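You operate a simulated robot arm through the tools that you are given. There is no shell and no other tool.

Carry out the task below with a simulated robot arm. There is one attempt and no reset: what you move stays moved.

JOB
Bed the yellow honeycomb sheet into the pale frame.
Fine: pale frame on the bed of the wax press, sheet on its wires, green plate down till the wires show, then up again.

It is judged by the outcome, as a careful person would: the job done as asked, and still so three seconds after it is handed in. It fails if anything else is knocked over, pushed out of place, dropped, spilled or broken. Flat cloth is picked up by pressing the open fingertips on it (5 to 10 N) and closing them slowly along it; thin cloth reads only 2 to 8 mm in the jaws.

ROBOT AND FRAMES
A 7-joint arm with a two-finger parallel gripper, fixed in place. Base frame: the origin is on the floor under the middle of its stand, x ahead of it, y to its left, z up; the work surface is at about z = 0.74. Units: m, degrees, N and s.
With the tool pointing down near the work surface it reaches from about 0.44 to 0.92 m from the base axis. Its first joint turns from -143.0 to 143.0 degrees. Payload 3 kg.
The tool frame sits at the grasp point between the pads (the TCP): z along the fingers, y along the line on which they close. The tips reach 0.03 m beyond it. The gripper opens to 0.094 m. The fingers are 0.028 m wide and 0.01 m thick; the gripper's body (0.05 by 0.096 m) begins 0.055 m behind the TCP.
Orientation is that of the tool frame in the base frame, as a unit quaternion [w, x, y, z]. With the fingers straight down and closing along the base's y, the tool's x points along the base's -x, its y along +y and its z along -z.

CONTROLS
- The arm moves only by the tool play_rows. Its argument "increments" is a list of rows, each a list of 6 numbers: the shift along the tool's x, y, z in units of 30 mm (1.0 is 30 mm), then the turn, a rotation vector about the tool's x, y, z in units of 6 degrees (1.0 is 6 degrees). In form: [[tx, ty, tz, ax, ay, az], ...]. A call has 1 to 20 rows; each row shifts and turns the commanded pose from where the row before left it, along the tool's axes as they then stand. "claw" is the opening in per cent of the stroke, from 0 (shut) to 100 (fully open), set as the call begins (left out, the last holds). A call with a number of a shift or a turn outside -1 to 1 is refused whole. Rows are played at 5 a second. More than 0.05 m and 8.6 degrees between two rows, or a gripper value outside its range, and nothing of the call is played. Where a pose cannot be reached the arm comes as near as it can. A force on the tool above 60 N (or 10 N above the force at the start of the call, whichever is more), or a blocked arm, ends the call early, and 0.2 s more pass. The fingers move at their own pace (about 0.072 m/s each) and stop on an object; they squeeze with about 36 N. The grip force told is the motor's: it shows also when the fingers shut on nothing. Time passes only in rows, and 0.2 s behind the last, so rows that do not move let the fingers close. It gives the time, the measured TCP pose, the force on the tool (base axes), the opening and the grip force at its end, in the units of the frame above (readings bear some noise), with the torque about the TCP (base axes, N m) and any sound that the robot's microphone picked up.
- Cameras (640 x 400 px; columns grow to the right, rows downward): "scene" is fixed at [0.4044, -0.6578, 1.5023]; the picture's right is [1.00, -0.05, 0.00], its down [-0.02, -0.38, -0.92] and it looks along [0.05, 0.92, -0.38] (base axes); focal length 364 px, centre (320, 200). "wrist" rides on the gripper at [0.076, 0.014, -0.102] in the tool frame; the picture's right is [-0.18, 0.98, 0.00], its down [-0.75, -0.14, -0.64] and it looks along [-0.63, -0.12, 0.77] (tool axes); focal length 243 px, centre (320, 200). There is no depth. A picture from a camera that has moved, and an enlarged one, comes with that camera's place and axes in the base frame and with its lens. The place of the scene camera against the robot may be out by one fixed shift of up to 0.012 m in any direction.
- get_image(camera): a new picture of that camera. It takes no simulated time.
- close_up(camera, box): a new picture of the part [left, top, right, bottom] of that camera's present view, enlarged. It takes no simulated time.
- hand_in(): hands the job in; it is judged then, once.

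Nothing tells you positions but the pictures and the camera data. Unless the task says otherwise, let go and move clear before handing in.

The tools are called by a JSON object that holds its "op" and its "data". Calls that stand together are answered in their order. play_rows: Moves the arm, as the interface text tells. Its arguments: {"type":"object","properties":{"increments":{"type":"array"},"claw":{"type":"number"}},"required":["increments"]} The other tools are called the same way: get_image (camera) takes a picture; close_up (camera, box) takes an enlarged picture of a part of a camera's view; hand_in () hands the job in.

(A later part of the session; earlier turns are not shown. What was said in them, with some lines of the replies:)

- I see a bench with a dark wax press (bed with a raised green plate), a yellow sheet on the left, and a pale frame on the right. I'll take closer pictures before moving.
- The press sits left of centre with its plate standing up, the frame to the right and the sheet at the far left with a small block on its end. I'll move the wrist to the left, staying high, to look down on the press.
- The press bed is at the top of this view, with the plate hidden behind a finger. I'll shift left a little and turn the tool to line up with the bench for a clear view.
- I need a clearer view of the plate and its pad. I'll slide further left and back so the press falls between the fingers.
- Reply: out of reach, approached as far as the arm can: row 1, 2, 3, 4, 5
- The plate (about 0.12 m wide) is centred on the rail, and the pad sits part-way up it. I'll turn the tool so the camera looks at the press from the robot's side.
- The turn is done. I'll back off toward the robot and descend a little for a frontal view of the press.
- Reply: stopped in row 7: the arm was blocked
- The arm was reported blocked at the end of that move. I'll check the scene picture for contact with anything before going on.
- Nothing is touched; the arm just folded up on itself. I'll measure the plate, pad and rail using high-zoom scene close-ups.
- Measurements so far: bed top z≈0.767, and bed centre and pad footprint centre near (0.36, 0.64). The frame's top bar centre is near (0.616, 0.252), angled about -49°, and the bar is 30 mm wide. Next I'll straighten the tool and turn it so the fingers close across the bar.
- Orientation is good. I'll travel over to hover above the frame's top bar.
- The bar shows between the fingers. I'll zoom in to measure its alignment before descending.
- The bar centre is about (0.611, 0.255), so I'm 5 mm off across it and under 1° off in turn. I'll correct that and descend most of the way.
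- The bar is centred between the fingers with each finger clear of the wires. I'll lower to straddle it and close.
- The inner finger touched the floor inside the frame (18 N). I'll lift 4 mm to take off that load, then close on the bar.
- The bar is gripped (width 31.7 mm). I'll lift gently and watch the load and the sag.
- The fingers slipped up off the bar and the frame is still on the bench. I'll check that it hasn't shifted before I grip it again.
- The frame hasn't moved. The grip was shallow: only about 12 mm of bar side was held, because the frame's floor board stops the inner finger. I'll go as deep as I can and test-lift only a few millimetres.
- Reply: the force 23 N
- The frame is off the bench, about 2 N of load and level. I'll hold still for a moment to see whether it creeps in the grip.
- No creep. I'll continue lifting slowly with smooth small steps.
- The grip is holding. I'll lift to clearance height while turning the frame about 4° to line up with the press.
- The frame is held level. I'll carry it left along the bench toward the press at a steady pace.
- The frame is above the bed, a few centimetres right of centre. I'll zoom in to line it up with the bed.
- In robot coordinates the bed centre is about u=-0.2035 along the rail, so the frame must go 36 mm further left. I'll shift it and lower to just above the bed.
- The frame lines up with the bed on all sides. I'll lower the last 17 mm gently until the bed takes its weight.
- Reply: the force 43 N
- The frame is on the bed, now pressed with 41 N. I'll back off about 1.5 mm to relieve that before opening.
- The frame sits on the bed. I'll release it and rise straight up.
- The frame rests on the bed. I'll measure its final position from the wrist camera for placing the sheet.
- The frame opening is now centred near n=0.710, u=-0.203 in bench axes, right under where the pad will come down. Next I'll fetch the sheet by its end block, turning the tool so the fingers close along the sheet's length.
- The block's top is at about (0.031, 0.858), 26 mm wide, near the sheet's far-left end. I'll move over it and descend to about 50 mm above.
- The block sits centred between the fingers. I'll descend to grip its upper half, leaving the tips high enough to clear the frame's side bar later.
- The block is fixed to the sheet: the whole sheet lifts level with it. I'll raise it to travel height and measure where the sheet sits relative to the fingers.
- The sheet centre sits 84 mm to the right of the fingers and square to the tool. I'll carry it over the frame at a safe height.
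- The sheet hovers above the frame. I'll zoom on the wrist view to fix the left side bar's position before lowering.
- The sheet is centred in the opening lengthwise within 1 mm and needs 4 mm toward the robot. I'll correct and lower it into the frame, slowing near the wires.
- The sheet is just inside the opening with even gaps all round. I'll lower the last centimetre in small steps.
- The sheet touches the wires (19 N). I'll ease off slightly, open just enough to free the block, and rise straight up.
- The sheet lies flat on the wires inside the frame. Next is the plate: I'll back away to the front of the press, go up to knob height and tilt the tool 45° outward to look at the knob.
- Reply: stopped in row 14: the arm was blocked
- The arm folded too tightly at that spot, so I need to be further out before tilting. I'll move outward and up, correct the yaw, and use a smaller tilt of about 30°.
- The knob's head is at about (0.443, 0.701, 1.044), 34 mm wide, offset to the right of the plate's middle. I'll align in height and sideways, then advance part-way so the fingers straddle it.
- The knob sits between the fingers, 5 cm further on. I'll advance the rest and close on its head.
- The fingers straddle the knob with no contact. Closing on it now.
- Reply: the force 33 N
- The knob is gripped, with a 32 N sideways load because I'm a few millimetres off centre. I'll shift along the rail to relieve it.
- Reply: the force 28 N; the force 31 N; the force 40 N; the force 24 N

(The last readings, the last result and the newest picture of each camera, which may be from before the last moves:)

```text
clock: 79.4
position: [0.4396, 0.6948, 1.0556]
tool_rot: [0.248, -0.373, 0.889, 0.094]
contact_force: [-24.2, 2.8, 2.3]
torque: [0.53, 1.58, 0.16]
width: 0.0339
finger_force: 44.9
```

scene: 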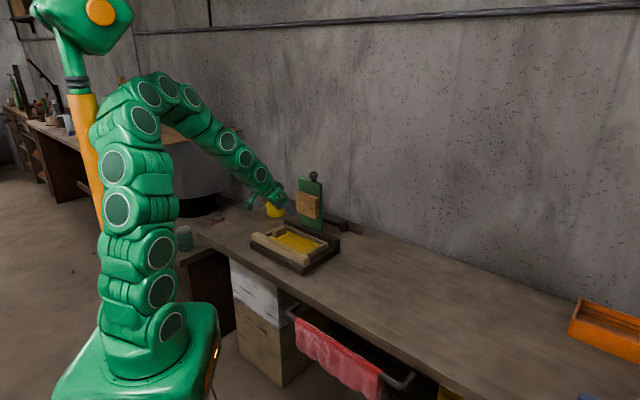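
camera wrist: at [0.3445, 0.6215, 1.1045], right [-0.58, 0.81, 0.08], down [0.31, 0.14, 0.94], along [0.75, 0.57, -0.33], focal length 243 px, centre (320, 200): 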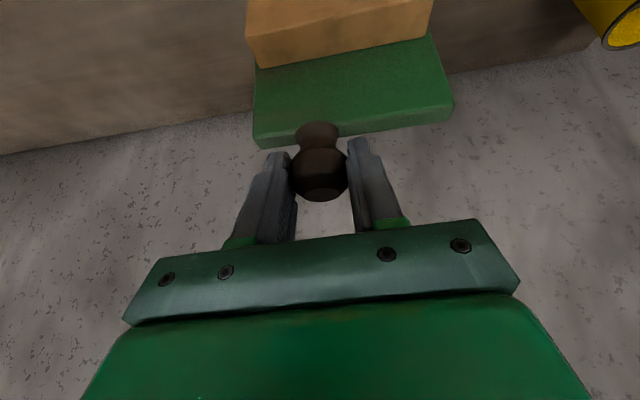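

{"op": "play_rows", "data": {"increments": [[0, 0.05, 0, 0, 0, 0], [0, 0, 0, 0, 0, 0], [0, 0, 0, 0, 0, 0]]}}

```text
clock: 80.2
position: [0.4396, 0.6954, 1.0565]
tool_rot: [0.25, -0.371, 0.889, 0.093]
contact_force: [-6.2, -20.5, 16.6]
torque: [0.61, 0.99, -0.16]
width: 0.0339
finger_force: 44.8
```

The side load is now small, and the tool is just pressing the plate against its back stop. I'll start swinging the plate forward along its hinge arc in small steps, watching the forces.

{"op": "play_rows", "data": {"increments": [[0.3, 0, -0.16, 0, 0.14, 0], [0.31, 0, -0.166, 0, 0.14, 0], [0.373, 0, -0.139, 0, 0.15, 0], [0.373, 0, -0.138, 0, 0.15, 0], [0, 0, 0, 0, 0, 0]]}}

{"op": "get_image", "data": {"camera": "wrist"}}

{"op": "close_up", "data": {"camera": "scene", "box": [250, 140, 362, 220]}}

```text
clock: 81.0
position: [0.4187, 0.6728, 1.0547]
tool_rot: [0.232, -0.373, 0.894, 0.085]
contact_force: [-2.0, -11.5, 14.5]
torque: [-0.29, 0.92, 0.06]
width: 0.0342
finger_force: 44.9
stopped in row 4: the force on the tool passed its limit at 80 N (the readings are from after the stop); the commanded pose is now the measured one
```

```text
taken
camera wrist: at [0.3244, 0.6016, 1.1078], right [-0.58, 0.81, 0.07], down [0.34, 0.16, 0.93], along [0.74, 0.56, -0.37], focal length 243 px, centre (320, 200)
```

wrist: 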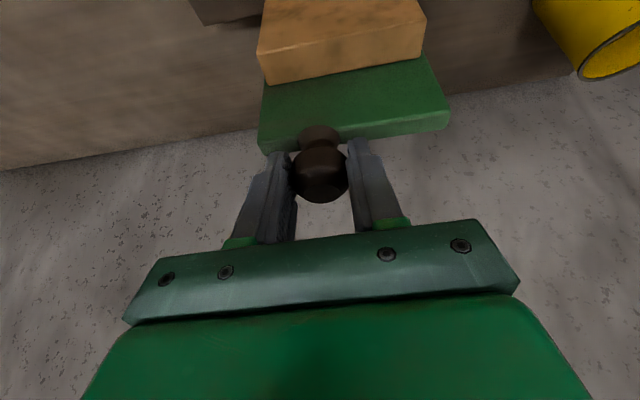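

```text
5.00 times, centred on (306, 180) of scene
camera zoom: at [0.4044, -0.6578, 1.5023], right [1.0, -0.05, 0.0], down [-0.02, -0.38, -0.92], along [0.05, 0.92, -0.38], focal length 1822 px, centre (390, 300)
```

zoom: 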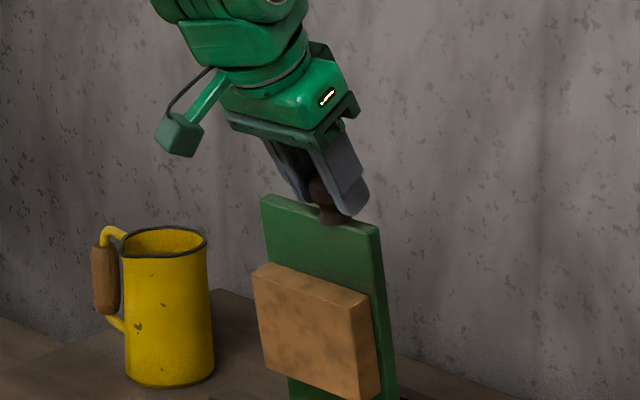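

The plate has swung about 8° forward and stays in the fingers, though the force spiked briefly. I'll continue with smaller, slower steps.

{"op": "play_rows", "data": {"increments": [[0.12, 0, -0.05, 0, 0.05, 0], [0.16, 0, -0.055, 0, 0.06, 0], [0.16, 0, -0.05, 0, 0.06, 0], [0.16, 0, -0.045, 0, 0.06, 0], [0.16, 0, -0.04, 0, 0.06, 0], [0.16, 0, -0.035, 0, 0.06, 0], [0, 0, 0, 0, 0, 0]]}}

```text
clock: 82.7
position: [0.3984, 0.6528, 1.0501]
tool_rot: [0.216, -0.375, 0.898, 0.079]
contact_force: [21.4, -23.4, 27.3]
torque: [0.65, -0.51, -0.26]
width: 0.0339
finger_force: 45.3
```

{"op": "play_rows", "data": {"increments": [[-0.02, -0.08, -0.045, 0, 0, 0], [0, 0, 0, 0, 0, 0]]}}

```text
clock: 83.2
position: [0.3992, 0.6533, 1.0504]
tool_rot: [0.215, -0.375, 0.898, 0.079]
contact_force: [3.2, -0.1, 6.7]
torque: [1.15, 0.02, 0.03]
width: 0.0339
finger_force: 44.9
```

Forces are small again after that correction. I'll keep following the arc, with the hinge taken slightly further forward.

{"op": "play_rows", "data": {"increments": [[0.219, 0, -0.039, 0, 0.06, 0], [0.219, 0, -0.039, 0, 0.06, 0], [0.219, 0, -0.039, 0, 0.06, 0], [0.219, 0, -0.039, 0, 0.06, 0], [0, 0, 0, 0, 0, 0]]}}

```text
clock: 84.5
position: [0.3821, 0.6358, 1.0441]
tool_rot: [0.202, -0.378, 0.901, 0.074]
contact_force: [-22.5, 35.7, -7.8]
torque: [1.61, 0.42, 0.67]
width: 0.0341
finger_force: 45.6
```

{"op": "play_rows", "data": {"increments": [[0, 0.05, 0, 0, 0, 0], [0, 0, 0, 0, 0, 0]]}}

```text
clock: 85.0
position: [0.382, 0.6362, 1.0442]
tool_rot: [0.203, -0.377, 0.901, 0.075]
contact_force: [-19.8, 28.3, -3.0]
torque: [1.42, 0.65, 0.68]
width: 0.034
finger_force: 45.0
```

{"op": "play_rows", "data": {"increments": [[0, 0.06, 0, 0, 0, 0], [0, 0, 0, 0, 0, 0]]}}

```text
clock: 85.7
position: [0.3807, 0.6354, 1.0437]
tool_rot: [0.204, -0.376, 0.901, 0.074]
contact_force: [-2.6, 12.8, 1.2]
torque: [1.7, -0.07, 0.31]
width: 0.0339
finger_force: 44.8
```

{"op": "play_rows", "data": {"increments": [[0.221, 0.006, -0.012, 0, 0.08, 0], [0.221, 0.006, -0.01, 0, 0.08, 0], [0.221, 0.006, -0.008, 0, 0.08, 0], [0.221, 0.006, 0.01, 0, 0.08, 0], [0, 0, 0, 0, 0, 0]]}}

```text
clock: 86.8
position: [0.3622, 0.6171, 1.0318]
tool_rot: [0.188, -0.377, 0.905, 0.067]
contact_force: [26.5, -27.8, 16.0]
torque: [1.27, -0.59, -0.17]
width: 0.034
finger_force: 45.7
```

{"op": "play_rows", "data": {"increments": [[0, -0.06, -0.02, 0, 0, 0], [0, 0, 0, 0, 0, 0]]}}

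{"op": "close_up", "data": {"camera": "scene", "box": [240, 140, 368, 220]}}

```text
clock: 87.5
position: [0.3631, 0.618, 1.0319]
tool_rot: [0.187, -0.378, 0.904, 0.067]
contact_force: [21.0, -15.8, -8.4]
torque: [0.87, 0.48, 0.24]
width: 0.0336
finger_force: 45.3
```

```text
5.00 times, centred on (304, 180) of scene
camera zoom: at [0.4044, -0.6578, 1.5023], right [1.0, -0.05, 0.0], down [-0.02, -0.38, -0.92], along [0.05, 0.92, -0.38], focal length 1822 px, centre (400, 300)
```

zoom: 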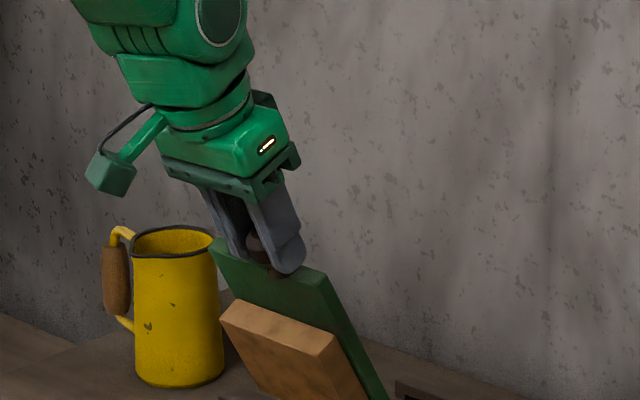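

The plate is nicely following, now about 27° forward. Continuing down the arc with checks.

{"op": "play_rows", "data": {"increments": [[0.271, -0.03, 0.033, 0, 0.09, 0], [0.271, 0, 0.033, 0, 0.09, 0], [0.271, 0, 0.033, 0, 0.09, 0], [0, 0, 0, 0, 0, 0]]}}

```text
clock: 88.5
position: [0.348, 0.6032, 1.0226]
tool_rot: [0.175, -0.379, 0.907, 0.063]
contact_force: [-2.4, 18.1, -4.3]
torque: [1.79, 0.06, 0.71]
width: 0.0336
finger_force: 45.1
```

{"op": "play_rows", "data": {"increments": [[0.258, 0.02, 0.07, 0, 0.095, 0], [0.258, 0, 0.07, 0, 0.095, 0], [0.258, 0, 0.07, 0, 0.095, 0], [0, 0, 0, 0, 0, 0]]}}

```text
clock: 89.5
position: [0.334, 0.5875, 1.0076]
tool_rot: [0.163, -0.379, 0.909, 0.057]
contact_force: [5.1, 12.1, -4.5]
torque: [1.85, -0.2, 0.7]
width: 0.0338
finger_force: 44.8
```

{"op": "play_rows", "data": {"increments": [[0.244, 0, 0.105, 0, 0.1, 0], [0.244, 0, 0.105, 0, 0.1, 0], [0.244, 0, 0.105, 0, 0.1, 0], [0, 0, 0, 0, 0, 0]]}}

```text
clock: 90.5
position: [0.3207, 0.5752, 0.991]
tool_rot: [0.147, -0.38, 0.912, 0.051]
contact_force: [-26.3, 33.9, 0.5]
torque: [1.64, 0.28, 1.11]
width: 0.0338
finger_force: 45.2
```

{"op": "play_rows", "data": {"increments": [[0, 0.05, 0, -0.17, 0, 0.05], [0, 0, 0, 0, 0, 0]]}}

```text
clock: 91.0
position: [0.3213, 0.5748, 0.9909]
tool_rot: [0.145, -0.379, 0.912, 0.058]
contact_force: [-27.5, 9.6, 14.0]
torque: [-0.24, -0.19, -0.2]
width: 0.0338
finger_force: 44.6
```

The twist is relieved. Carrying on down.

{"op": "play_rows", "data": {"increments": [[0.229, 0.05, 0.125, 0, 0.095, 0], [0.229, 0, 0.125, 0, 0.095, 0], [0.229, 0, 0.13, 0, 0.095, 0], [0, 0, 0, 0, 0, 0]]}}

```text
clock: 92.0
position: [0.3093, 0.5651, 0.9734]
tool_rot: [0.13, -0.38, 0.914, 0.053]
contact_force: [23.9, -22.6, 9.2]
torque: [0.95, -0.95, 0.22]
width: 0.0336
finger_force: 44.8
```

{"op": "play_rows", "data": {"increments": [[0.208, -0.04, 0.163, 0, 0.1, 0], [0.208, 0, 0.165, 0, 0.1, 0], [0.208, 0, 0.165, 0, 0.1, 0], [0, 0, 0, 0, 0, 0]]}}

```text
clock: 93.0
position: [0.2996, 0.5536, 0.9546]
tool_rot: [0.116, -0.38, 0.916, 0.048]
contact_force: [1.1, 11.2, -1.8]
torque: [0.78, -1.21, -0.27]
width: 0.0335
finger_force: 45.3
```

{"op": "play_rows", "data": {"increments": [[0.183, 0, 0.19, 0, 0.095, 0], [0.183, 0, 0.194, 0, 0.095, 0], [0.183, 0, 0.194, 0, 0.095, 0], [0, 0, 0, 0, 0, 0]]}}

{"op": "close_up", "data": {"camera": "scene", "box": [235, 170, 355, 270]}}

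{"op": "get_image", "data": {"camera": "wrist"}}

```text
clock: 94.0
position: [0.2902, 0.5469, 0.9343]
tool_rot: [0.102, -0.381, 0.918, 0.043]
contact_force: [-24.1, 18.8, 8.0]
torque: [0.81, -0.45, -0.27]
width: 0.0337
finger_force: 44.9
```

```text
4.00 times, centred on (295, 220) of scene
camera zoom: at [0.4044, -0.6578, 1.5023], right [1.0, -0.05, 0.0], down [-0.02, -0.38, -0.92], along [0.05, 0.92, -0.38], focal length 1458 px, centre (420, 120)
```

zoom: 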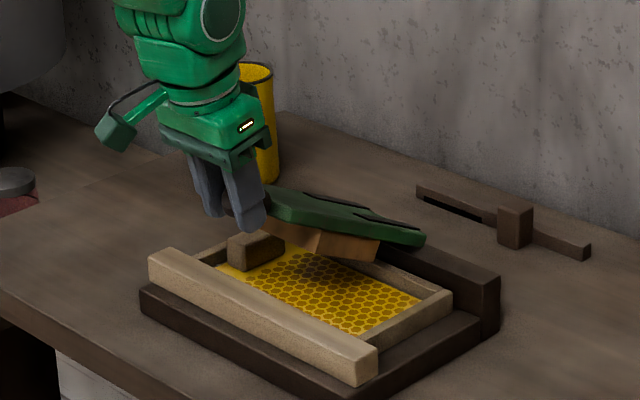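

```text
taken
camera wrist: at [0.2124, 0.4876, 1.0163], right [-0.57, 0.82, 0.04], down [0.52, 0.32, 0.79], along [0.64, 0.47, -0.61], focal length 243 px, centre (320, 200)
```

wrist: 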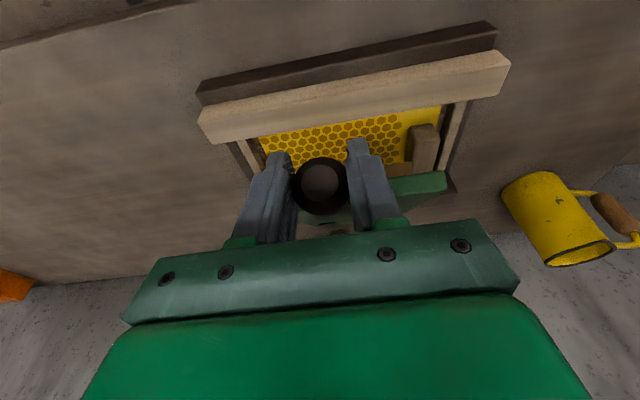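

The plate is about 63° down, its left edge clear of the sheet's block by about 15 mm. I'll keep lowering.

{"op": "play_rows", "data": {"increments": [[0.155, 0.04, 0.213, 0, 0.095, 0], [0.155, 0, 0.217, 0, 0.095, 0], [0.155, 0, 0.217, 0, 0.095, 0], [0, 0, 0, 0, 0, 0]]}}

{"op": "play_rows", "data": {"increments": [[0.125, 0, 0.237, 0, 0.1, 0], [0.125, 0, 0.237, 0, 0.1, 0], [0.125, 0, 0.237, 0, 0.1, 0], [0, 0, 0, 0, 0, 0]]}}

```text
clock: 95.0
position: [0.2852, 0.54, 0.9121]
tool_rot: [0.088, -0.381, 0.919, 0.036]
contact_force: [-3.0, -4.8, 8.7]
torque: [0.56, -1.0, -0.21]
width: 0.0337
finger_force: 45.5
```

```text
clock: 96.0
position: [0.2802, 0.5349, 0.8894]
tool_rot: [0.075, -0.382, 0.92, 0.03]
contact_force: [10.9, -16.3, 8.3]
torque: [0.69, -0.99, -0.45]
width: 0.0336
finger_force: 44.9
```

{"op": "play_rows", "data": {"increments": [[0.092, -0.02, 0.252, 0, 0.1, 0], [0.092, 0, 0.252, 0, 0.1, 0], [0.092, 0, 0.252, 0, 0.1, 0], [0, 0, 0, 0, 0, 0]]}}

{"op": "close_up", "data": {"camera": "scene", "box": [245, 190, 345, 270]}}

```text
clock: 97.0
position: [0.2765, 0.5316, 0.8635]
tool_rot: [0.059, -0.383, 0.922, 0.024]
contact_force: [25.9, -29.7, 1.0]
torque: [0.32, -0.75, -0.56]
width: 0.0336
finger_force: 45.0
```

```text
5.00 times, centred on (295, 230) of scene
camera zoom: at [0.4044, -0.6578, 1.5023], right [1.0, -0.05, 0.0], down [-0.02, -0.38, -0.92], along [0.05, 0.92, -0.38], focal length 1822 px, centre (445, 50)
```

zoom: 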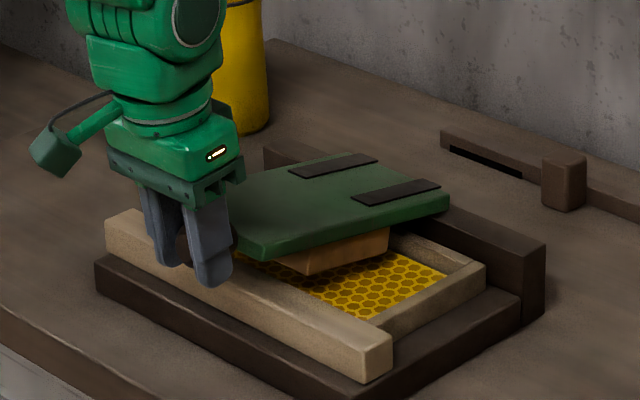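

{"op": "play_rows", "data": {"increments": [[0.057, -0.06, 0.25, 0, 0.095, 0], [0.057, 0, 0.25, 0, 0.095, 0], [0.057, 0, 0.25, 0, 0.095, 0], [0, 0, 0, 0, 0, 0]]}}

{"op": "close_up", "data": {"camera": "scene", "box": [255, 210, 345, 270]}}

```text
clock: 98.0
position: [0.2756, 0.5298, 0.8439]
tool_rot: [0.047, -0.383, 0.922, 0.019]
contact_force: [-8.1, 0.9, 8.3]
torque: [0.98, -0.9, -0.28]
width: 0.0335
finger_force: 45.0
```

```text
6.67 times, centred on (300, 240) of scene
camera zoom: at [0.4044, -0.6578, 1.5023], right [1.0, -0.05, 0.0], down [-0.02, -0.38, -0.92], along [0.05, 0.92, -0.38], focal length 2429 px, centre (453, -67)
```

zoom: 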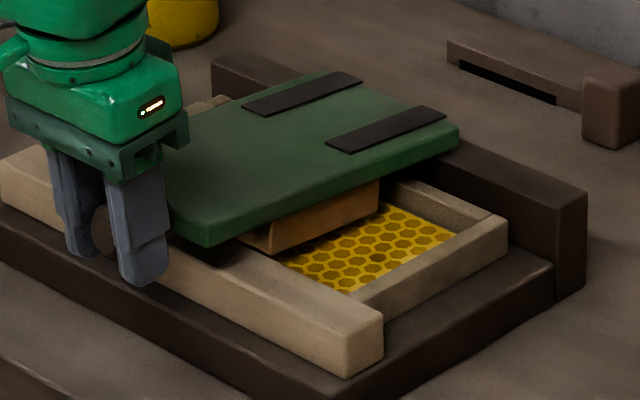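

The pad is entering the frame opening, clear of the bars on all sides. I'll go down in smaller steps now, watching for contact.

{"op": "play_rows", "data": {"increments": [[0.03, 0, 0.13, 0, 0.05, 0], [0.03, 0, 0.13, 0, 0.05, 0], [0.02, 0, 0.1, 0, 0.05, 0], [0, 0, 0, 0, 0, 0]]}}

{"op": "close_up", "data": {"camera": "scene", "box": [255, 210, 345, 270]}}

```text
clock: 99.0
position: [0.2754, 0.5287, 0.8306]
tool_rot: [0.04, -0.383, 0.923, 0.016]
contact_force: [-2.0, 18.7, 1.8]
torque: [0.68, -0.66, -0.19]
width: 0.0336
finger_force: 44.5
```

```text
6.67 times, centred on (300, 240) of scene
camera zoom: at [0.4044, -0.6578, 1.5023], right [1.0, -0.05, 0.0], down [-0.02, -0.38, -0.92], along [0.05, 0.92, -0.38], focal length 2429 px, centre (453, -67)
```

zoom: 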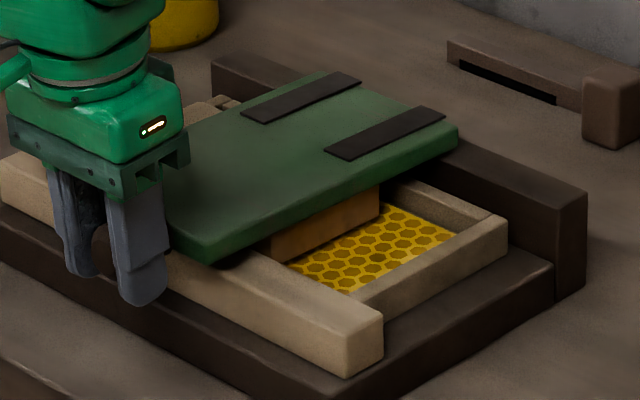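

{"op": "play_rows", "data": {"increments": [[0.01, 0.02, 0.1, 0, 0.03, 0], [0.01, 0, 0.1, 0, 0.03, 0], [0, 0, 0, 0, 0, 0]]}}

```text
clock: 99.8
position: [0.2729, 0.5273, 0.8256]
tool_rot: [0.036, -0.383, 0.923, 0.015]
contact_force: [6.8, 13.7, 0.8]
torque: [0.38, -0.31, -0.26]
width: 0.0338
finger_force: 44.5
```

{"op": "play_rows", "data": {"increments": [[0.0, 0.0, 0.1, 0, 0.02, 0], [0.0, 0, 0.1, 0, 0.02, 0], [0, 0, 0, 0, 0, 0]]}}

{"op": "close_up", "data": {"camera": "scene", "box": [255, 210, 345, 270]}}

```text
clock: 100.3
position: [0.2738, 0.528, 0.824]
tool_rot: [0.035, -0.383, 0.923, 0.015]
contact_force: [-8.5, -16.3, 31.5]
torque: [-0.4, 0.38, -0.35]
width: 0.0338
finger_force: 45.1
stopped in row 2: the force on the tool passed its limit at 70 N (the readings are from after the stop); the commanded pose is now the measured one
```

```text
6.67 times, centred on (300, 240) of scene
camera zoom: at [0.4044, -0.6578, 1.5023], right [1.0, -0.05, 0.0], down [-0.02, -0.38, -0.92], along [0.05, 0.92, -0.38], focal length 2429 px, centre (453, -67)
```

zoom: 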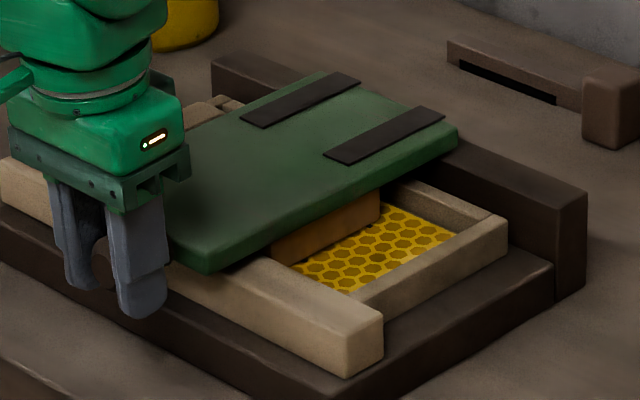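

I met firm contact (70 N peak). I need to see whether that is the pad on the sheet or the plate's edge on the frame's bar.

{"op": "close_up", "data": {"camera": "scene", "box": [270, 225, 318, 255]}}

{"op": "close_up", "data": {"camera": "scene", "box": [290, 215, 338, 245]}}

{"op": "get_image", "data": {"camera": "wrist"}}

```text
13.33 times, centred on (294, 240) of scene
camera zoom: at [0.4044, -0.6578, 1.5023], right [1.0, -0.05, 0.0], down [-0.02, -0.38, -0.92], along [0.05, 0.92, -0.38], focal length 4859 px, centre (667, -333)
```

zoom: 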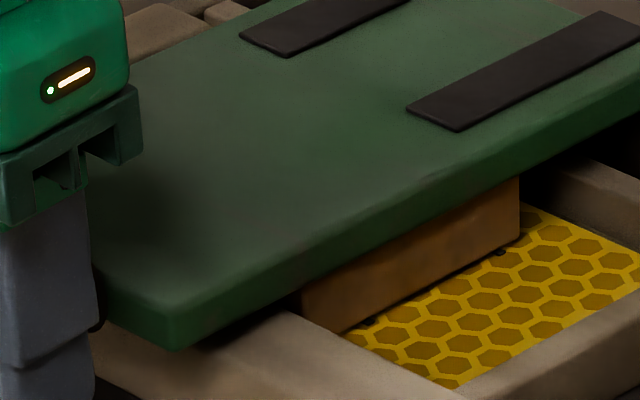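

```text
13.33 times, centred on (314, 230) of scene
camera zoom: at [0.4044, -0.6578, 1.5023], right [1.0, -0.05, 0.0], down [-0.02, -0.38, -0.92], along [0.05, 0.92, -0.38], focal length 4859 px, centre (400, -200)
```

zoom: 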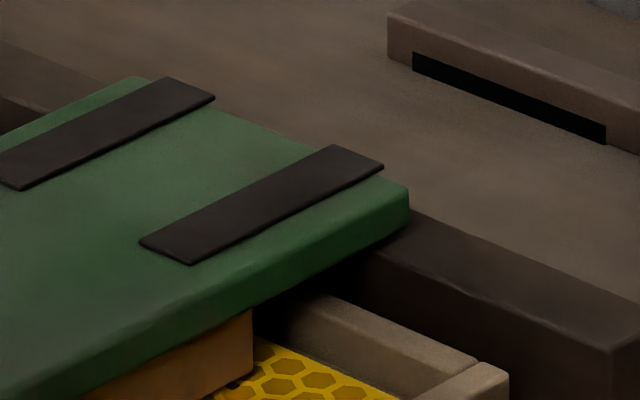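

```text
taken
camera wrist: at [0.2035, 0.4789, 0.9198], right [-0.57, 0.82, 0.01], down [0.6, 0.4, 0.7], along [0.57, 0.4, -0.72], focal length 243 px, centre (320, 200)
```

wrist: 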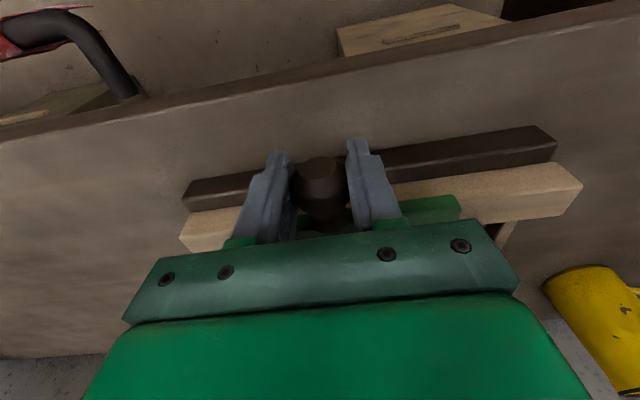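

{"op": "close_up", "data": {"camera": "scene", "box": [293, 236, 317, 251]}}

{"op": "close_up", "data": {"camera": "scene", "box": [300, 228, 324, 243]}}

```text
16.00 times, centred on (305, 244) of scene
camera zoom: at [0.4044, -0.6578, 1.5023], right [1.0, -0.05, 0.0], down [-0.02, -0.38, -0.92], along [0.05, 0.92, -0.38], focal length 5830 px, centre (560, -496)
```

zoom: 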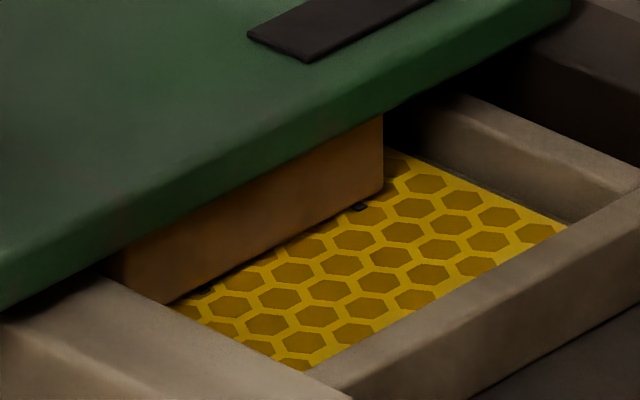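

```text
16.00 times, centred on (312, 236) of scene
camera zoom: at [0.4044, -0.6578, 1.5023], right [1.0, -0.05, 0.0], down [-0.02, -0.38, -0.92], along [0.05, 0.92, -0.38], focal length 5830 px, centre (448, -368)
```

zoom: 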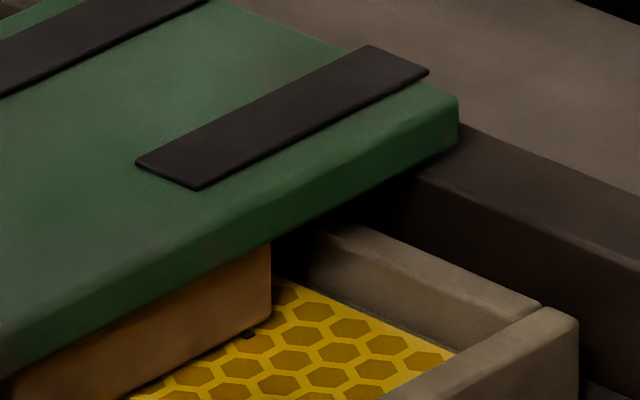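

The pad lies on the sheet, and dark wire ends show through at its edge at both wire positions. I'll raise the plate part-way, retracing the arc, and inspect the sheet.

{"op": "play_rows", "data": {"increments": [[-0.02, 0, -0.1, 0, -0.06, 0], [-0.04, 0, -0.18, 0, -0.1, 0], [-0.04, 0, -0.19, 0, -0.11, 0], [-0.04, 0, -0.19, 0, -0.1, 0], [0, 0, 0, 0, 0, 0]]}}

{"op": "close_up", "data": {"camera": "scene", "box": [265, 215, 337, 260]}}

```text
clock: 101.5
position: [0.2745, 0.53, 0.844]
tool_rot: [0.053, -0.383, 0.922, 0.022]
contact_force: [-2.8, -13.3, -8.5]
torque: [-0.83, 0.6, -0.58]
width: 0.0335
finger_force: 44.8
```

```text
8.89 times, centred on (301, 238) of scene
camera zoom: at [0.4044, -0.6578, 1.5023], right [1.0, -0.05, 0.0], down [-0.02, -0.38, -0.92], along [0.05, 0.92, -0.38], focal length 3239 px, centre (489, -133)
```

zoom: 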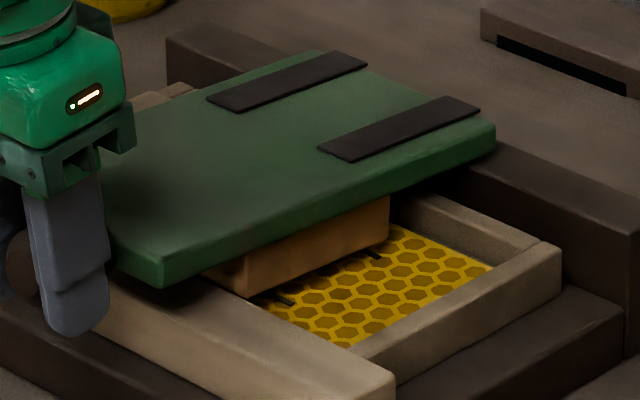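

Two dark wire lines now show in the sheet. I'll keep raising the plate along the arc.

{"op": "play_rows", "data": {"increments": [[-0.046, 0, -0.214, 0, -0.08, 0], [-0.046, 0, -0.214, 0, -0.08, 0], [-0.046, 0, -0.214, 0, -0.09, 0], [0, 0, 0, 0, 0, 0]]}}

{"op": "play_rows", "data": {"increments": [[-0.095, 0, -0.277, 0, -0.1, 0], [-0.095, 0, -0.277, 0, -0.1, 0], [-0.095, 0, -0.277, 0, -0.1, 0], [0, 0, 0, 0, 0, 0]]}}

```text
clock: 102.5
position: [0.2761, 0.5306, 0.8624]
tool_rot: [0.065, -0.382, 0.921, 0.027]
contact_force: [29.8, -10.2, -12.5]
torque: [-0.84, 0.38, -0.86]
width: 0.0334
finger_force: 45.0
```

```text
clock: 103.5
position: [0.2791, 0.5357, 0.8893]
tool_rot: [0.081, -0.382, 0.92, 0.033]
contact_force: [33.7, -13.8, -9.3]
torque: [-0.57, -0.26, -1.04]
width: 0.0335
finger_force: 45.2
```

{"op": "play_rows", "data": {"increments": [[-0.12, -0.05, -0.235, 0, -0.1, 0], [-0.12, 0, -0.235, 0, -0.1, 0], [-0.12, 0, -0.235, 0, -0.1, 0], [0, 0, 0, 0, 0, 0]]}}

{"op": "close_up", "data": {"camera": "scene", "box": [255, 200, 345, 260]}}

```text
clock: 104.5
position: [0.2856, 0.5403, 0.9103]
tool_rot: [0.093, -0.381, 0.919, 0.038]
contact_force: [1.1, -0.9, -11.8]
torque: [-1.05, 0.88, -0.56]
width: 0.0332
finger_force: 45.3
```

```text
6.67 times, centred on (300, 230) of scene
camera zoom: at [0.4044, -0.6578, 1.5023], right [1.0, -0.05, 0.0], down [-0.02, -0.38, -0.92], along [0.05, 0.92, -0.38], focal length 2429 px, centre (453, 0)
```

zoom: 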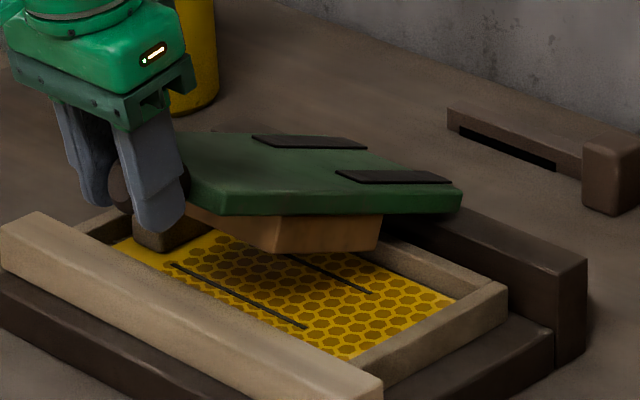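

Both wires now show clearly across the sheet, so it is bedded. I'll bring the plate the rest of the way up.

{"op": "play_rows", "data": {"increments": [[-0.14, 0, -0.223, 0, -0.1, 0], [-0.14, 0, -0.223, 0, -0.1, 0], [-0.14, 0, -0.223, 0, -0.1, 0], [0, 0, 0, 0, 0, 0]]}}

{"op": "play_rows", "data": {"increments": [[-0.175, 0, -0.19, 0, -0.1, 0], [-0.175, 0, -0.19, 0, -0.1, 0], [-0.175, 0, -0.19, 0, -0.1, 0], [0, 0, 0, 0, 0, 0]]}}

```text
clock: 105.5
position: [0.2911, 0.5461, 0.9337]
tool_rot: [0.109, -0.382, 0.917, 0.046]
contact_force: [-12.5, 39.2, -18.0]
torque: [-0.25, 0.46, -0.13]
width: 0.0333
finger_force: 45.5
```

```text
clock: 106.3
position: [0.2969, 0.5517, 0.95]
tool_rot: [0.118, -0.382, 0.915, 0.051]
contact_force: [0.3, 14.2, -8.2]
torque: [-0.17, -0.16, -0.54]
width: 0.0334
finger_force: 45.1
stopped in row 3: the force on the tool passed its limit at 64 N (the readings are from after the stop); the commanded pose is now the measured one
```

{"op": "play_rows", "data": {"increments": [[-0.15, 0.02, -0.12, 0, -0.06, 0], [-0.197, 0, -0.15, 0, -0.08, 0], [-0.197, 0, -0.15, 0, -0.08, 0], [-0.197, 0, -0.15, 0, -0.08, 0], [0, 0, 0, 0, 0, 0]]}}

```text
clock: 107.5
position: [0.3087, 0.5632, 0.9724]
tool_rot: [0.134, -0.379, 0.914, 0.056]
contact_force: [3.3, -28.8, 2.3]
torque: [-1.53, 0.24, -1.15]
width: 0.0335
finger_force: 45.1
```

{"op": "play_rows", "data": {"increments": [[-0.21, -0.03, -0.139, 0, -0.083, 0], [-0.218, 0, -0.139, 0, -0.083, 0], [-0.218, 0, -0.139, 0, -0.083, 0], [0, 0, 0, 0, 0, 0]]}}

```text
clock: 108.5
position: [0.3195, 0.574, 0.9879]
tool_rot: [0.145, -0.38, 0.911, 0.063]
contact_force: [-8.2, 12.0, -15.6]
torque: [-1.02, 0.86, -0.59]
width: 0.0335
finger_force: 44.9
```

{"op": "play_rows", "data": {"increments": [[-0.249, 0.01, -0.1, 0, -0.09, 0], [-0.249, 0, -0.105, 0, -0.09, 0], [-0.249, 0, -0.105, 0, -0.09, 0], [0, 0, 0, 0, 0, 0]]}}

```text
clock: 109.5
position: [0.3323, 0.5869, 1.004]
tool_rot: [0.158, -0.379, 0.909, 0.067]
contact_force: [-14.7, -3.6, 1.2]
torque: [-0.93, 0.73, -0.22]
width: 0.0337
finger_force: 44.9
```

{"op": "play_rows", "data": {"increments": [[-0.25, 0, -0.077, 0, -0.083, 0], [-0.276, 0, -0.077, 0, -0.083, 0], [-0.276, 0, -0.077, 0, -0.083, 0], [0, 0, 0, 0, 0, 0]]}}

```text
clock: 110.5
position: [0.3466, 0.6008, 1.0207]
tool_rot: [0.17, -0.378, 0.907, 0.072]
contact_force: [-23.5, -0.1, 11.0]
torque: [-0.81, 0.35, -0.28]
width: 0.0336
finger_force: 44.9
```

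{"op": "play_rows", "data": {"increments": [[-0.22, 0.02, -0.016, 0, -0.07, 0], [-0.22, 0, -0.016, 0, -0.07, 0], [-0.22, 0, -0.016, 0, -0.07, 0], [-0.22, 0, -0.014, 0, -0.07, 0], [0, 0, 0, 0, 0, 0]]}}

```text
clock: 111.7
position: [0.363, 0.6176, 1.0311]
tool_rot: [0.183, -0.376, 0.905, 0.077]
contact_force: [-2.8, -5.5, -4.5]
torque: [-1.06, 0.34, -0.4]
width: 0.0338
finger_force: 45.3
```

{"op": "play_rows", "data": {"increments": [[-0.233, 0, -0.015, 0, -0.085, 0], [-0.233, 0, -0.015, 0, -0.085, 0], [-0.233, 0, -0.015, 0, -0.085, 0], [-0.233, 0, -0.015, 0, -0.085, 0], [0, 0, 0, 0, 0, 0]]}}

```text
clock: 112.9
position: [0.3812, 0.6358, 1.0431]
tool_rot: [0.198, -0.375, 0.902, 0.083]
contact_force: [0.6, 6.6, -32.5]
torque: [-0.9, 0.16, -0.3]
width: 0.0339
finger_force: 45.2
```

{"op": "play_rows", "data": {"increments": [[-0.2, 0, 0.05, 0, -0.07, 0], [-0.211, 0, 0.042, 0, -0.075, 0], [-0.211, 0, 0.042, 0, -0.075, 0], [-0.211, 0, 0.042, 0, -0.075, 0], [0, 0, 0, 0, 0, 0]]}}

```text
clock: 114.1
position: [0.399, 0.6537, 1.0522]
tool_rot: [0.214, -0.374, 0.898, 0.09]
contact_force: [-5.7, -15.7, 32.8]
torque: [-1.16, 0.02, -0.32]
width: 0.0337
finger_force: 44.9
```

{"op": "play_rows", "data": {"increments": [[-0.03, 0, -0.06, 0, 0, 0], [-0.219, 0, 0.065, 0, -0.08, 0], [-0.219, 0, 0.073, 0, -0.08, 0], [-0.219, 0, 0.073, 0, -0.08, 0], [0, 0, 0, 0, 0, 0]]}}

{"op": "close_up", "data": {"camera": "scene", "box": [250, 140, 362, 260]}}

```text
clock: 115.3
position: [0.4141, 0.6691, 1.0558]
tool_rot: [0.224, -0.372, 0.896, 0.094]
contact_force: [-1.6, -10.5, -0.6]
torque: [-1.36, 0.31, -0.3]
width: 0.0336
finger_force: 45.0
```

```text
3.33 times, centred on (306, 200) of scene
camera zoom: at [0.4044, -0.6578, 1.5023], right [1.0, -0.05, 0.0], down [-0.02, -0.38, -0.92], along [0.05, 0.92, -0.38], focal length 1215 px, centre (367, 200)
```

zoom: 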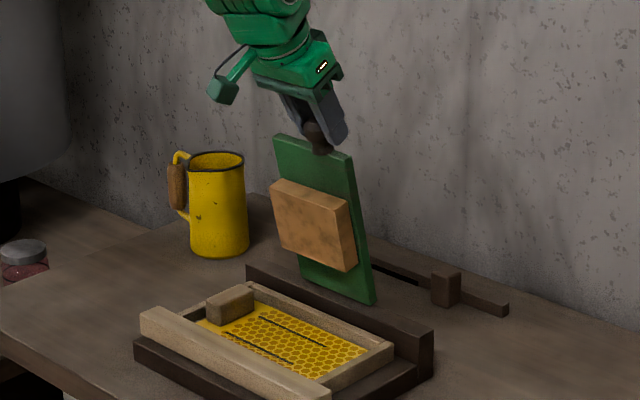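

{"op": "play_rows", "data": {"increments": [[-0.181, 0, 0.086, 0, -0.1, 0], [-0.181, 0, 0.086, 0, -0.1, 0], [-0.181, 0, 0.086, 0, -0.1, 0], [0, 0, 0, 0, 0, 0]]}}

{"op": "play_rows", "data": {"increments": [[-0.17, 0, 0.095, 0, -0.08, 0], [-0.17, 0, 0.095, 0, -0.08, 0], [0, 0, 0, 0, 0, 0]]}}

```text
clock: 116.3
position: [0.4265, 0.6814, 1.0567]
tool_rot: [0.239, -0.371, 0.892, 0.1]
contact_force: [-2.1, -12.9, 11.1]
torque: [-1.66, 0.2, -0.18]
width: 0.0337
finger_force: 44.7
```

```text
clock: 117.1
position: [0.4339, 0.6896, 1.0571]
tool_rot: [0.246, -0.37, 0.89, 0.104]
contact_force: [4.0, -13.8, 6.1]
torque: [-1.27, 0.19, -0.34]
width: 0.0337
finger_force: 45.4
```

{"op": "play_rows", "data": {"increments": [[-0.13, 0, 0.075, 0, -0.03, 0], [-0.13, 0, 0.075, 0, -0.03, 0], [0, 0, 0, 0, 0, 0]]}}

{"op": "close_up", "data": {"camera": "scene", "box": [270, 145, 366, 225]}}

```text
clock: 117.9
position: [0.4403, 0.6943, 1.0573]
tool_rot: [0.25, -0.37, 0.888, 0.105]
contact_force: [12.5, -22.3, 18.4]
torque: [-1.24, -0.04, -0.25]
width: 0.0339
finger_force: 45.0
```

```text
5.00 times, centred on (318, 185) of scene
camera zoom: at [0.4044, -0.6578, 1.5023], right [1.0, -0.05, 0.0], down [-0.02, -0.38, -0.92], along [0.05, 0.92, -0.38], focal length 1822 px, centre (330, 275)
```

zoom: 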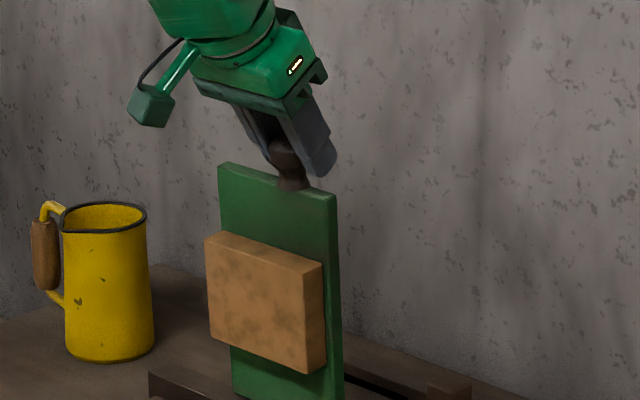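

The plate is almost back where it started, about 1.5° short of its stop. I'll push it gently back the last few millimetres.

{"op": "play_rows", "data": {"increments": [[-0.09, -0.03, 0.052, 0, 0, 0], [-0.06, 0, 0.035, 0, 0, 0], [0, 0, 0, 0, 0, 0]]}}

{"op": "close_up", "data": {"camera": "scene", "box": [280, 165, 360, 215]}}

```text
clock: 118.7
position: [0.4442, 0.6977, 1.0565]
tool_rot: [0.248, -0.37, 0.889, 0.104]
contact_force: [2.3, -11.5, 20.0]
torque: [-1.04, 0.12, -0.08]
width: 0.0335
finger_force: 44.8
```

```text
8.00 times, centred on (320, 190) of scene
camera zoom: at [0.4044, -0.6578, 1.5023], right [1.0, -0.05, 0.0], down [-0.02, -0.38, -0.92], along [0.05, 0.92, -0.38], focal length 2915 px, centre (320, 280)
```

zoom: 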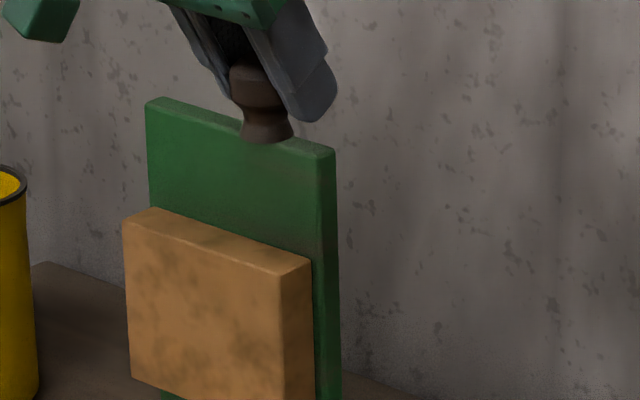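

{"op": "play_rows", "data": {"increments": [[-0.07, 0, 0.04, 0, 0, 0], [0, 0, 0, 0, 0, 0], [0, 0, 0, 0, 0, 0]]}}

{"op": "close_up", "data": {"camera": "scene", "box": [280, 165, 360, 215]}}

```text
clock: 119.5
position: [0.4456, 0.7003, 1.0566]
tool_rot: [0.248, -0.371, 0.889, 0.104]
contact_force: [-16.9, -12.9, 19.8]
torque: [-0.77, 0.06, 0.06]
width: 0.0337
finger_force: 44.6
```

```text
8.00 times, centred on (320, 190) of scene
camera zoom: at [0.4044, -0.6578, 1.5023], right [1.0, -0.05, 0.0], down [-0.02, -0.38, -0.92], along [0.05, 0.92, -0.38], focal length 2915 px, centre (320, 280)
```

zoom: 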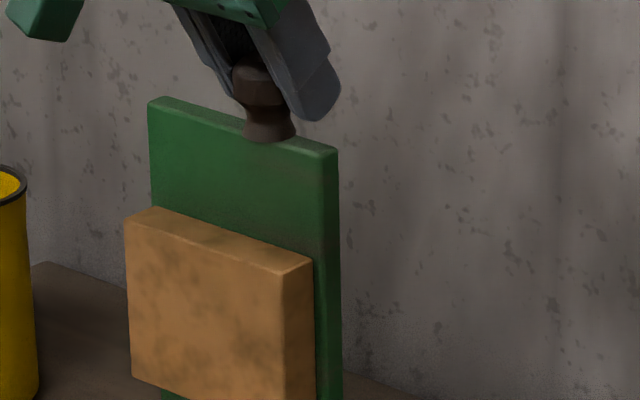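

The plate is back at its original upright position against its stop. I'll open the fingers and see that it stays before backing away.

{"op": "play_rows", "data": {"increments": [[0, 0, 0, 0, 0, 0], [0, 0, 0, 0, 0, 0], [0, 0, 0, 0, 0, 0], [0, 0, 0, 0, 0, 0]], "claw": 70}}

{"op": "close_up", "data": {"camera": "scene", "box": [280, 165, 360, 215]}}

{"op": "get_image", "data": {"camera": "wrist"}}

```text
clock: 120.5
position: [0.447, 0.7, 1.0568]
tool_rot: [0.249, -0.369, 0.889, 0.104]
contact_force: [-0.1, 0.3, 0.5]
torque: [-0.01, -0.01, -0.03]
width: 0.0659
finger_force: 0.1
```

```text
8.00 times, centred on (320, 190) of scene
camera zoom: at [0.4044, -0.6578, 1.5023], right [1.0, -0.05, 0.0], down [-0.02, -0.38, -0.92], along [0.05, 0.92, -0.38], focal length 2915 px, centre (320, 280)
```

zoom: 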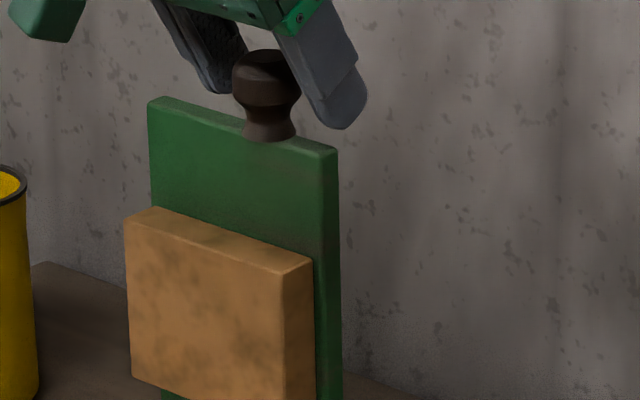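

```text
taken
camera wrist: at [0.3518, 0.6255, 1.1043], right [-0.59, 0.8, 0.1], down [0.32, 0.12, 0.94], along [0.74, 0.58, -0.33], focal length 243 px, centre (320, 200)
```

wrist: 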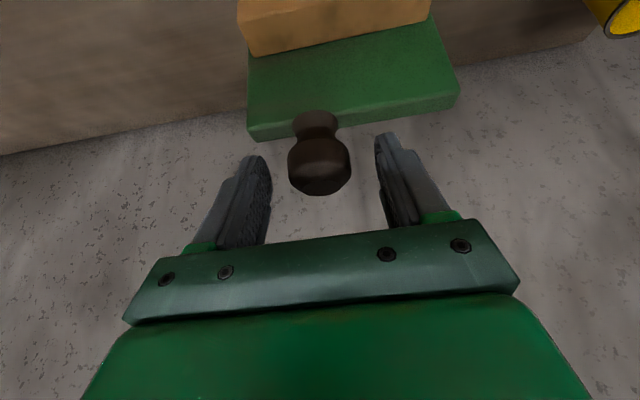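

The plate stays up by itself. I'll back the hand straight away from the knob and up.

{"op": "play_rows", "data": {"increments": [[0.3, 0, -0.18, 0, 0, 0], [0.5, 0, -0.3, 0, 0, 0], [0.57, 0, -0.36, 0, 0, 0], [0.57, 0, -0.42, 0, 0, 0], [0.5, 0, -0.6, 0, 0, 0], [0.4, 0, -0.7, 0, 0, 0], [0, 0, 0, 0, 0, 0], [0, 0, 0, 0, 0, 0]]}}

{"op": "get_image", "data": {"camera": "scene"}}

{"op": "close_up", "data": {"camera": "scene", "box": [255, 205, 345, 270]}}

{"op": "close_up", "data": {"camera": "scene", "box": [180, 160, 380, 285]}}

{"op": "get_image", "data": {"camera": "wrist"}}

```text
clock: 122.3
position: [0.366, 0.619, 1.0794]
tool_rot: [0.249, -0.369, 0.889, 0.104]
contact_force: [-0.5, -0.2, 0.2]
torque: [0.03, 0.02, 0.0]
width: 0.0659
finger_force: 0.1
```

```text
taken
```

scene: 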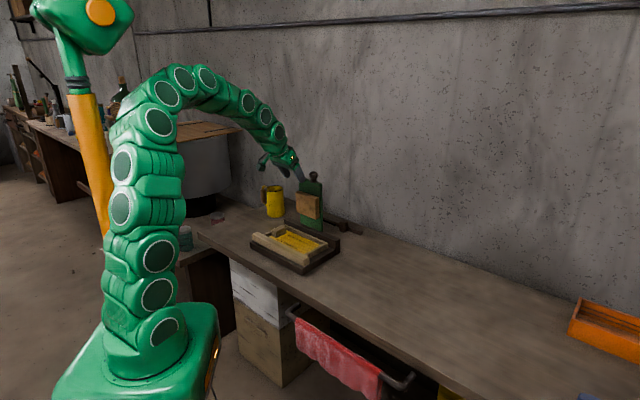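

```text
6.15 times, centred on (300, 238) of scene
camera zoom: at [0.4044, -0.6578, 1.5023], right [1.0, -0.05, 0.0], down [-0.02, -0.38, -0.92], along [0.05, 0.92, -0.38], focal length 2242 px, centre (443, -31)
```

zoom: 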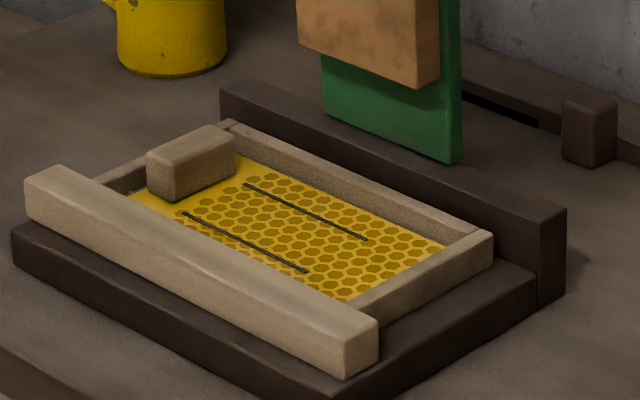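

```text
3.20 times, centred on (280, 222) of scene
camera zoom: at [0.4044, -0.6578, 1.5023], right [1.0, -0.05, 0.0], down [-0.02, -0.38, -0.92], along [0.05, 0.92, -0.38], focal length 1166 px, centre (448, 128)
```

zoom: 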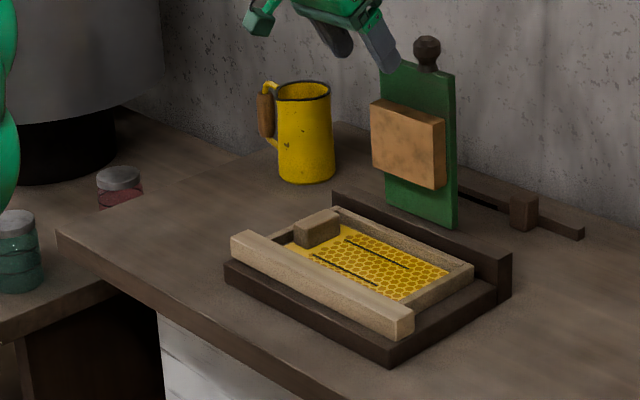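

```text
taken
camera wrist: at [0.2713, 0.5455, 1.1269], right [-0.59, 0.8, 0.1], down [0.32, 0.12, 0.94], along [0.74, 0.58, -0.33], focal length 243 px, centre (320, 200)
```

wrist: 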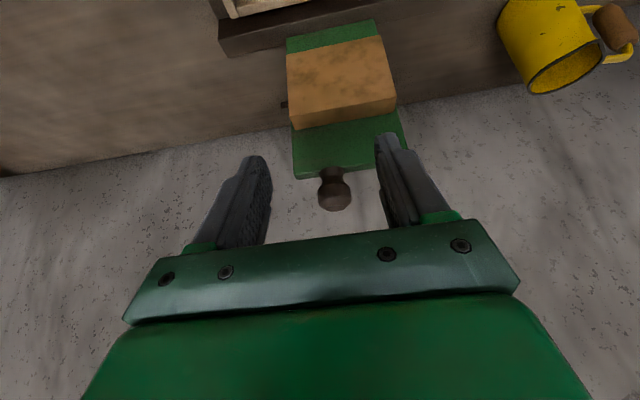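

The sheet is bedded with both wires showing, the plate stands upright again, and the mug, jars and slider haven't moved. I'll back off a little more and then hand in.

{"op": "play_rows", "data": {"increments": [[0, 0, -0.5, 0, 0, 0], [0, 0, -0.6, 0, 0, 0], [0, 0, -0.6, 0, 0, 0], [0, 0, 0, 0, 0, 0], [0, 0, 0, 0, 0, 0]]}}

{"op": "get_image", "data": {"camera": "scene"}}

{"op": "close_up", "data": {"camera": "scene", "box": [240, 160, 360, 280]}}

```text
clock: 123.5
position: [0.3476, 0.6006, 1.1241]
tool_rot: [0.249, -0.369, 0.889, 0.103]
contact_force: [-0.5, 0.4, 0.1]
torque: [-0.01, 0.01, 0.0]
width: 0.066
finger_force: 0.0
```

```text
taken
```

scene: 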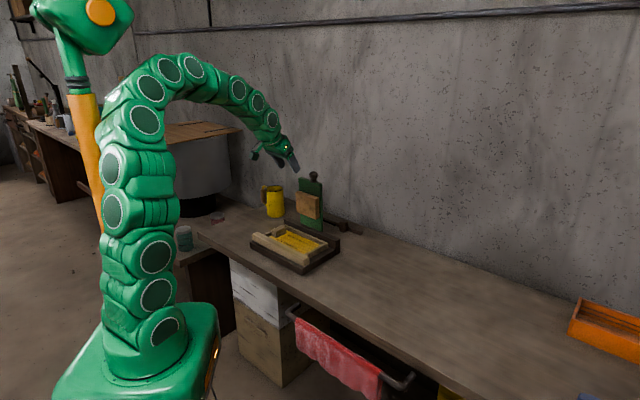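

```text
3.33 times, centred on (300, 220) of scene
camera zoom: at [0.4044, -0.6578, 1.5023], right [1.0, -0.05, 0.0], down [-0.02, -0.38, -0.92], along [0.05, 0.92, -0.38], focal length 1215 px, centre (387, 133)
```

zoom: 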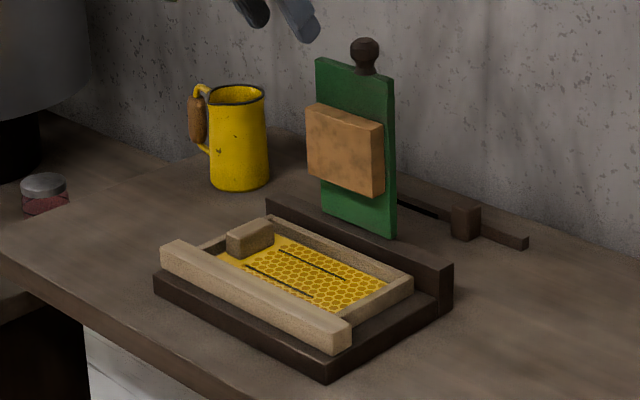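

The frame is on the press bed and the sheet is bedded with both wires showing. The plate is upright on its own and the arm is clear, so I'm handing in.

{"op": "hand_in", "data": {}}

```text
The job is handed in.
```

The yellow sheet is bedded in the pale frame. The frame sits on the wax press bed, and both wires show as dark lines across the sheet. The green plate is back upright and stays there on its own.

- **First grip on the frame slipped:** the fingers came off the top bar on the first lift. The frame stayed where it was on the bench, and the second, deeper grip held.
- **Pressing force:** lowering the plate, the tool force reached about 70 N when the pad met the sheet, which stopped the move. I raised the plate then, and the wires were already showing.
- **Everything else:** the mug, the jars and the slider behind the press look undisturbed. The arm let go and moved clear before I handed the job in.
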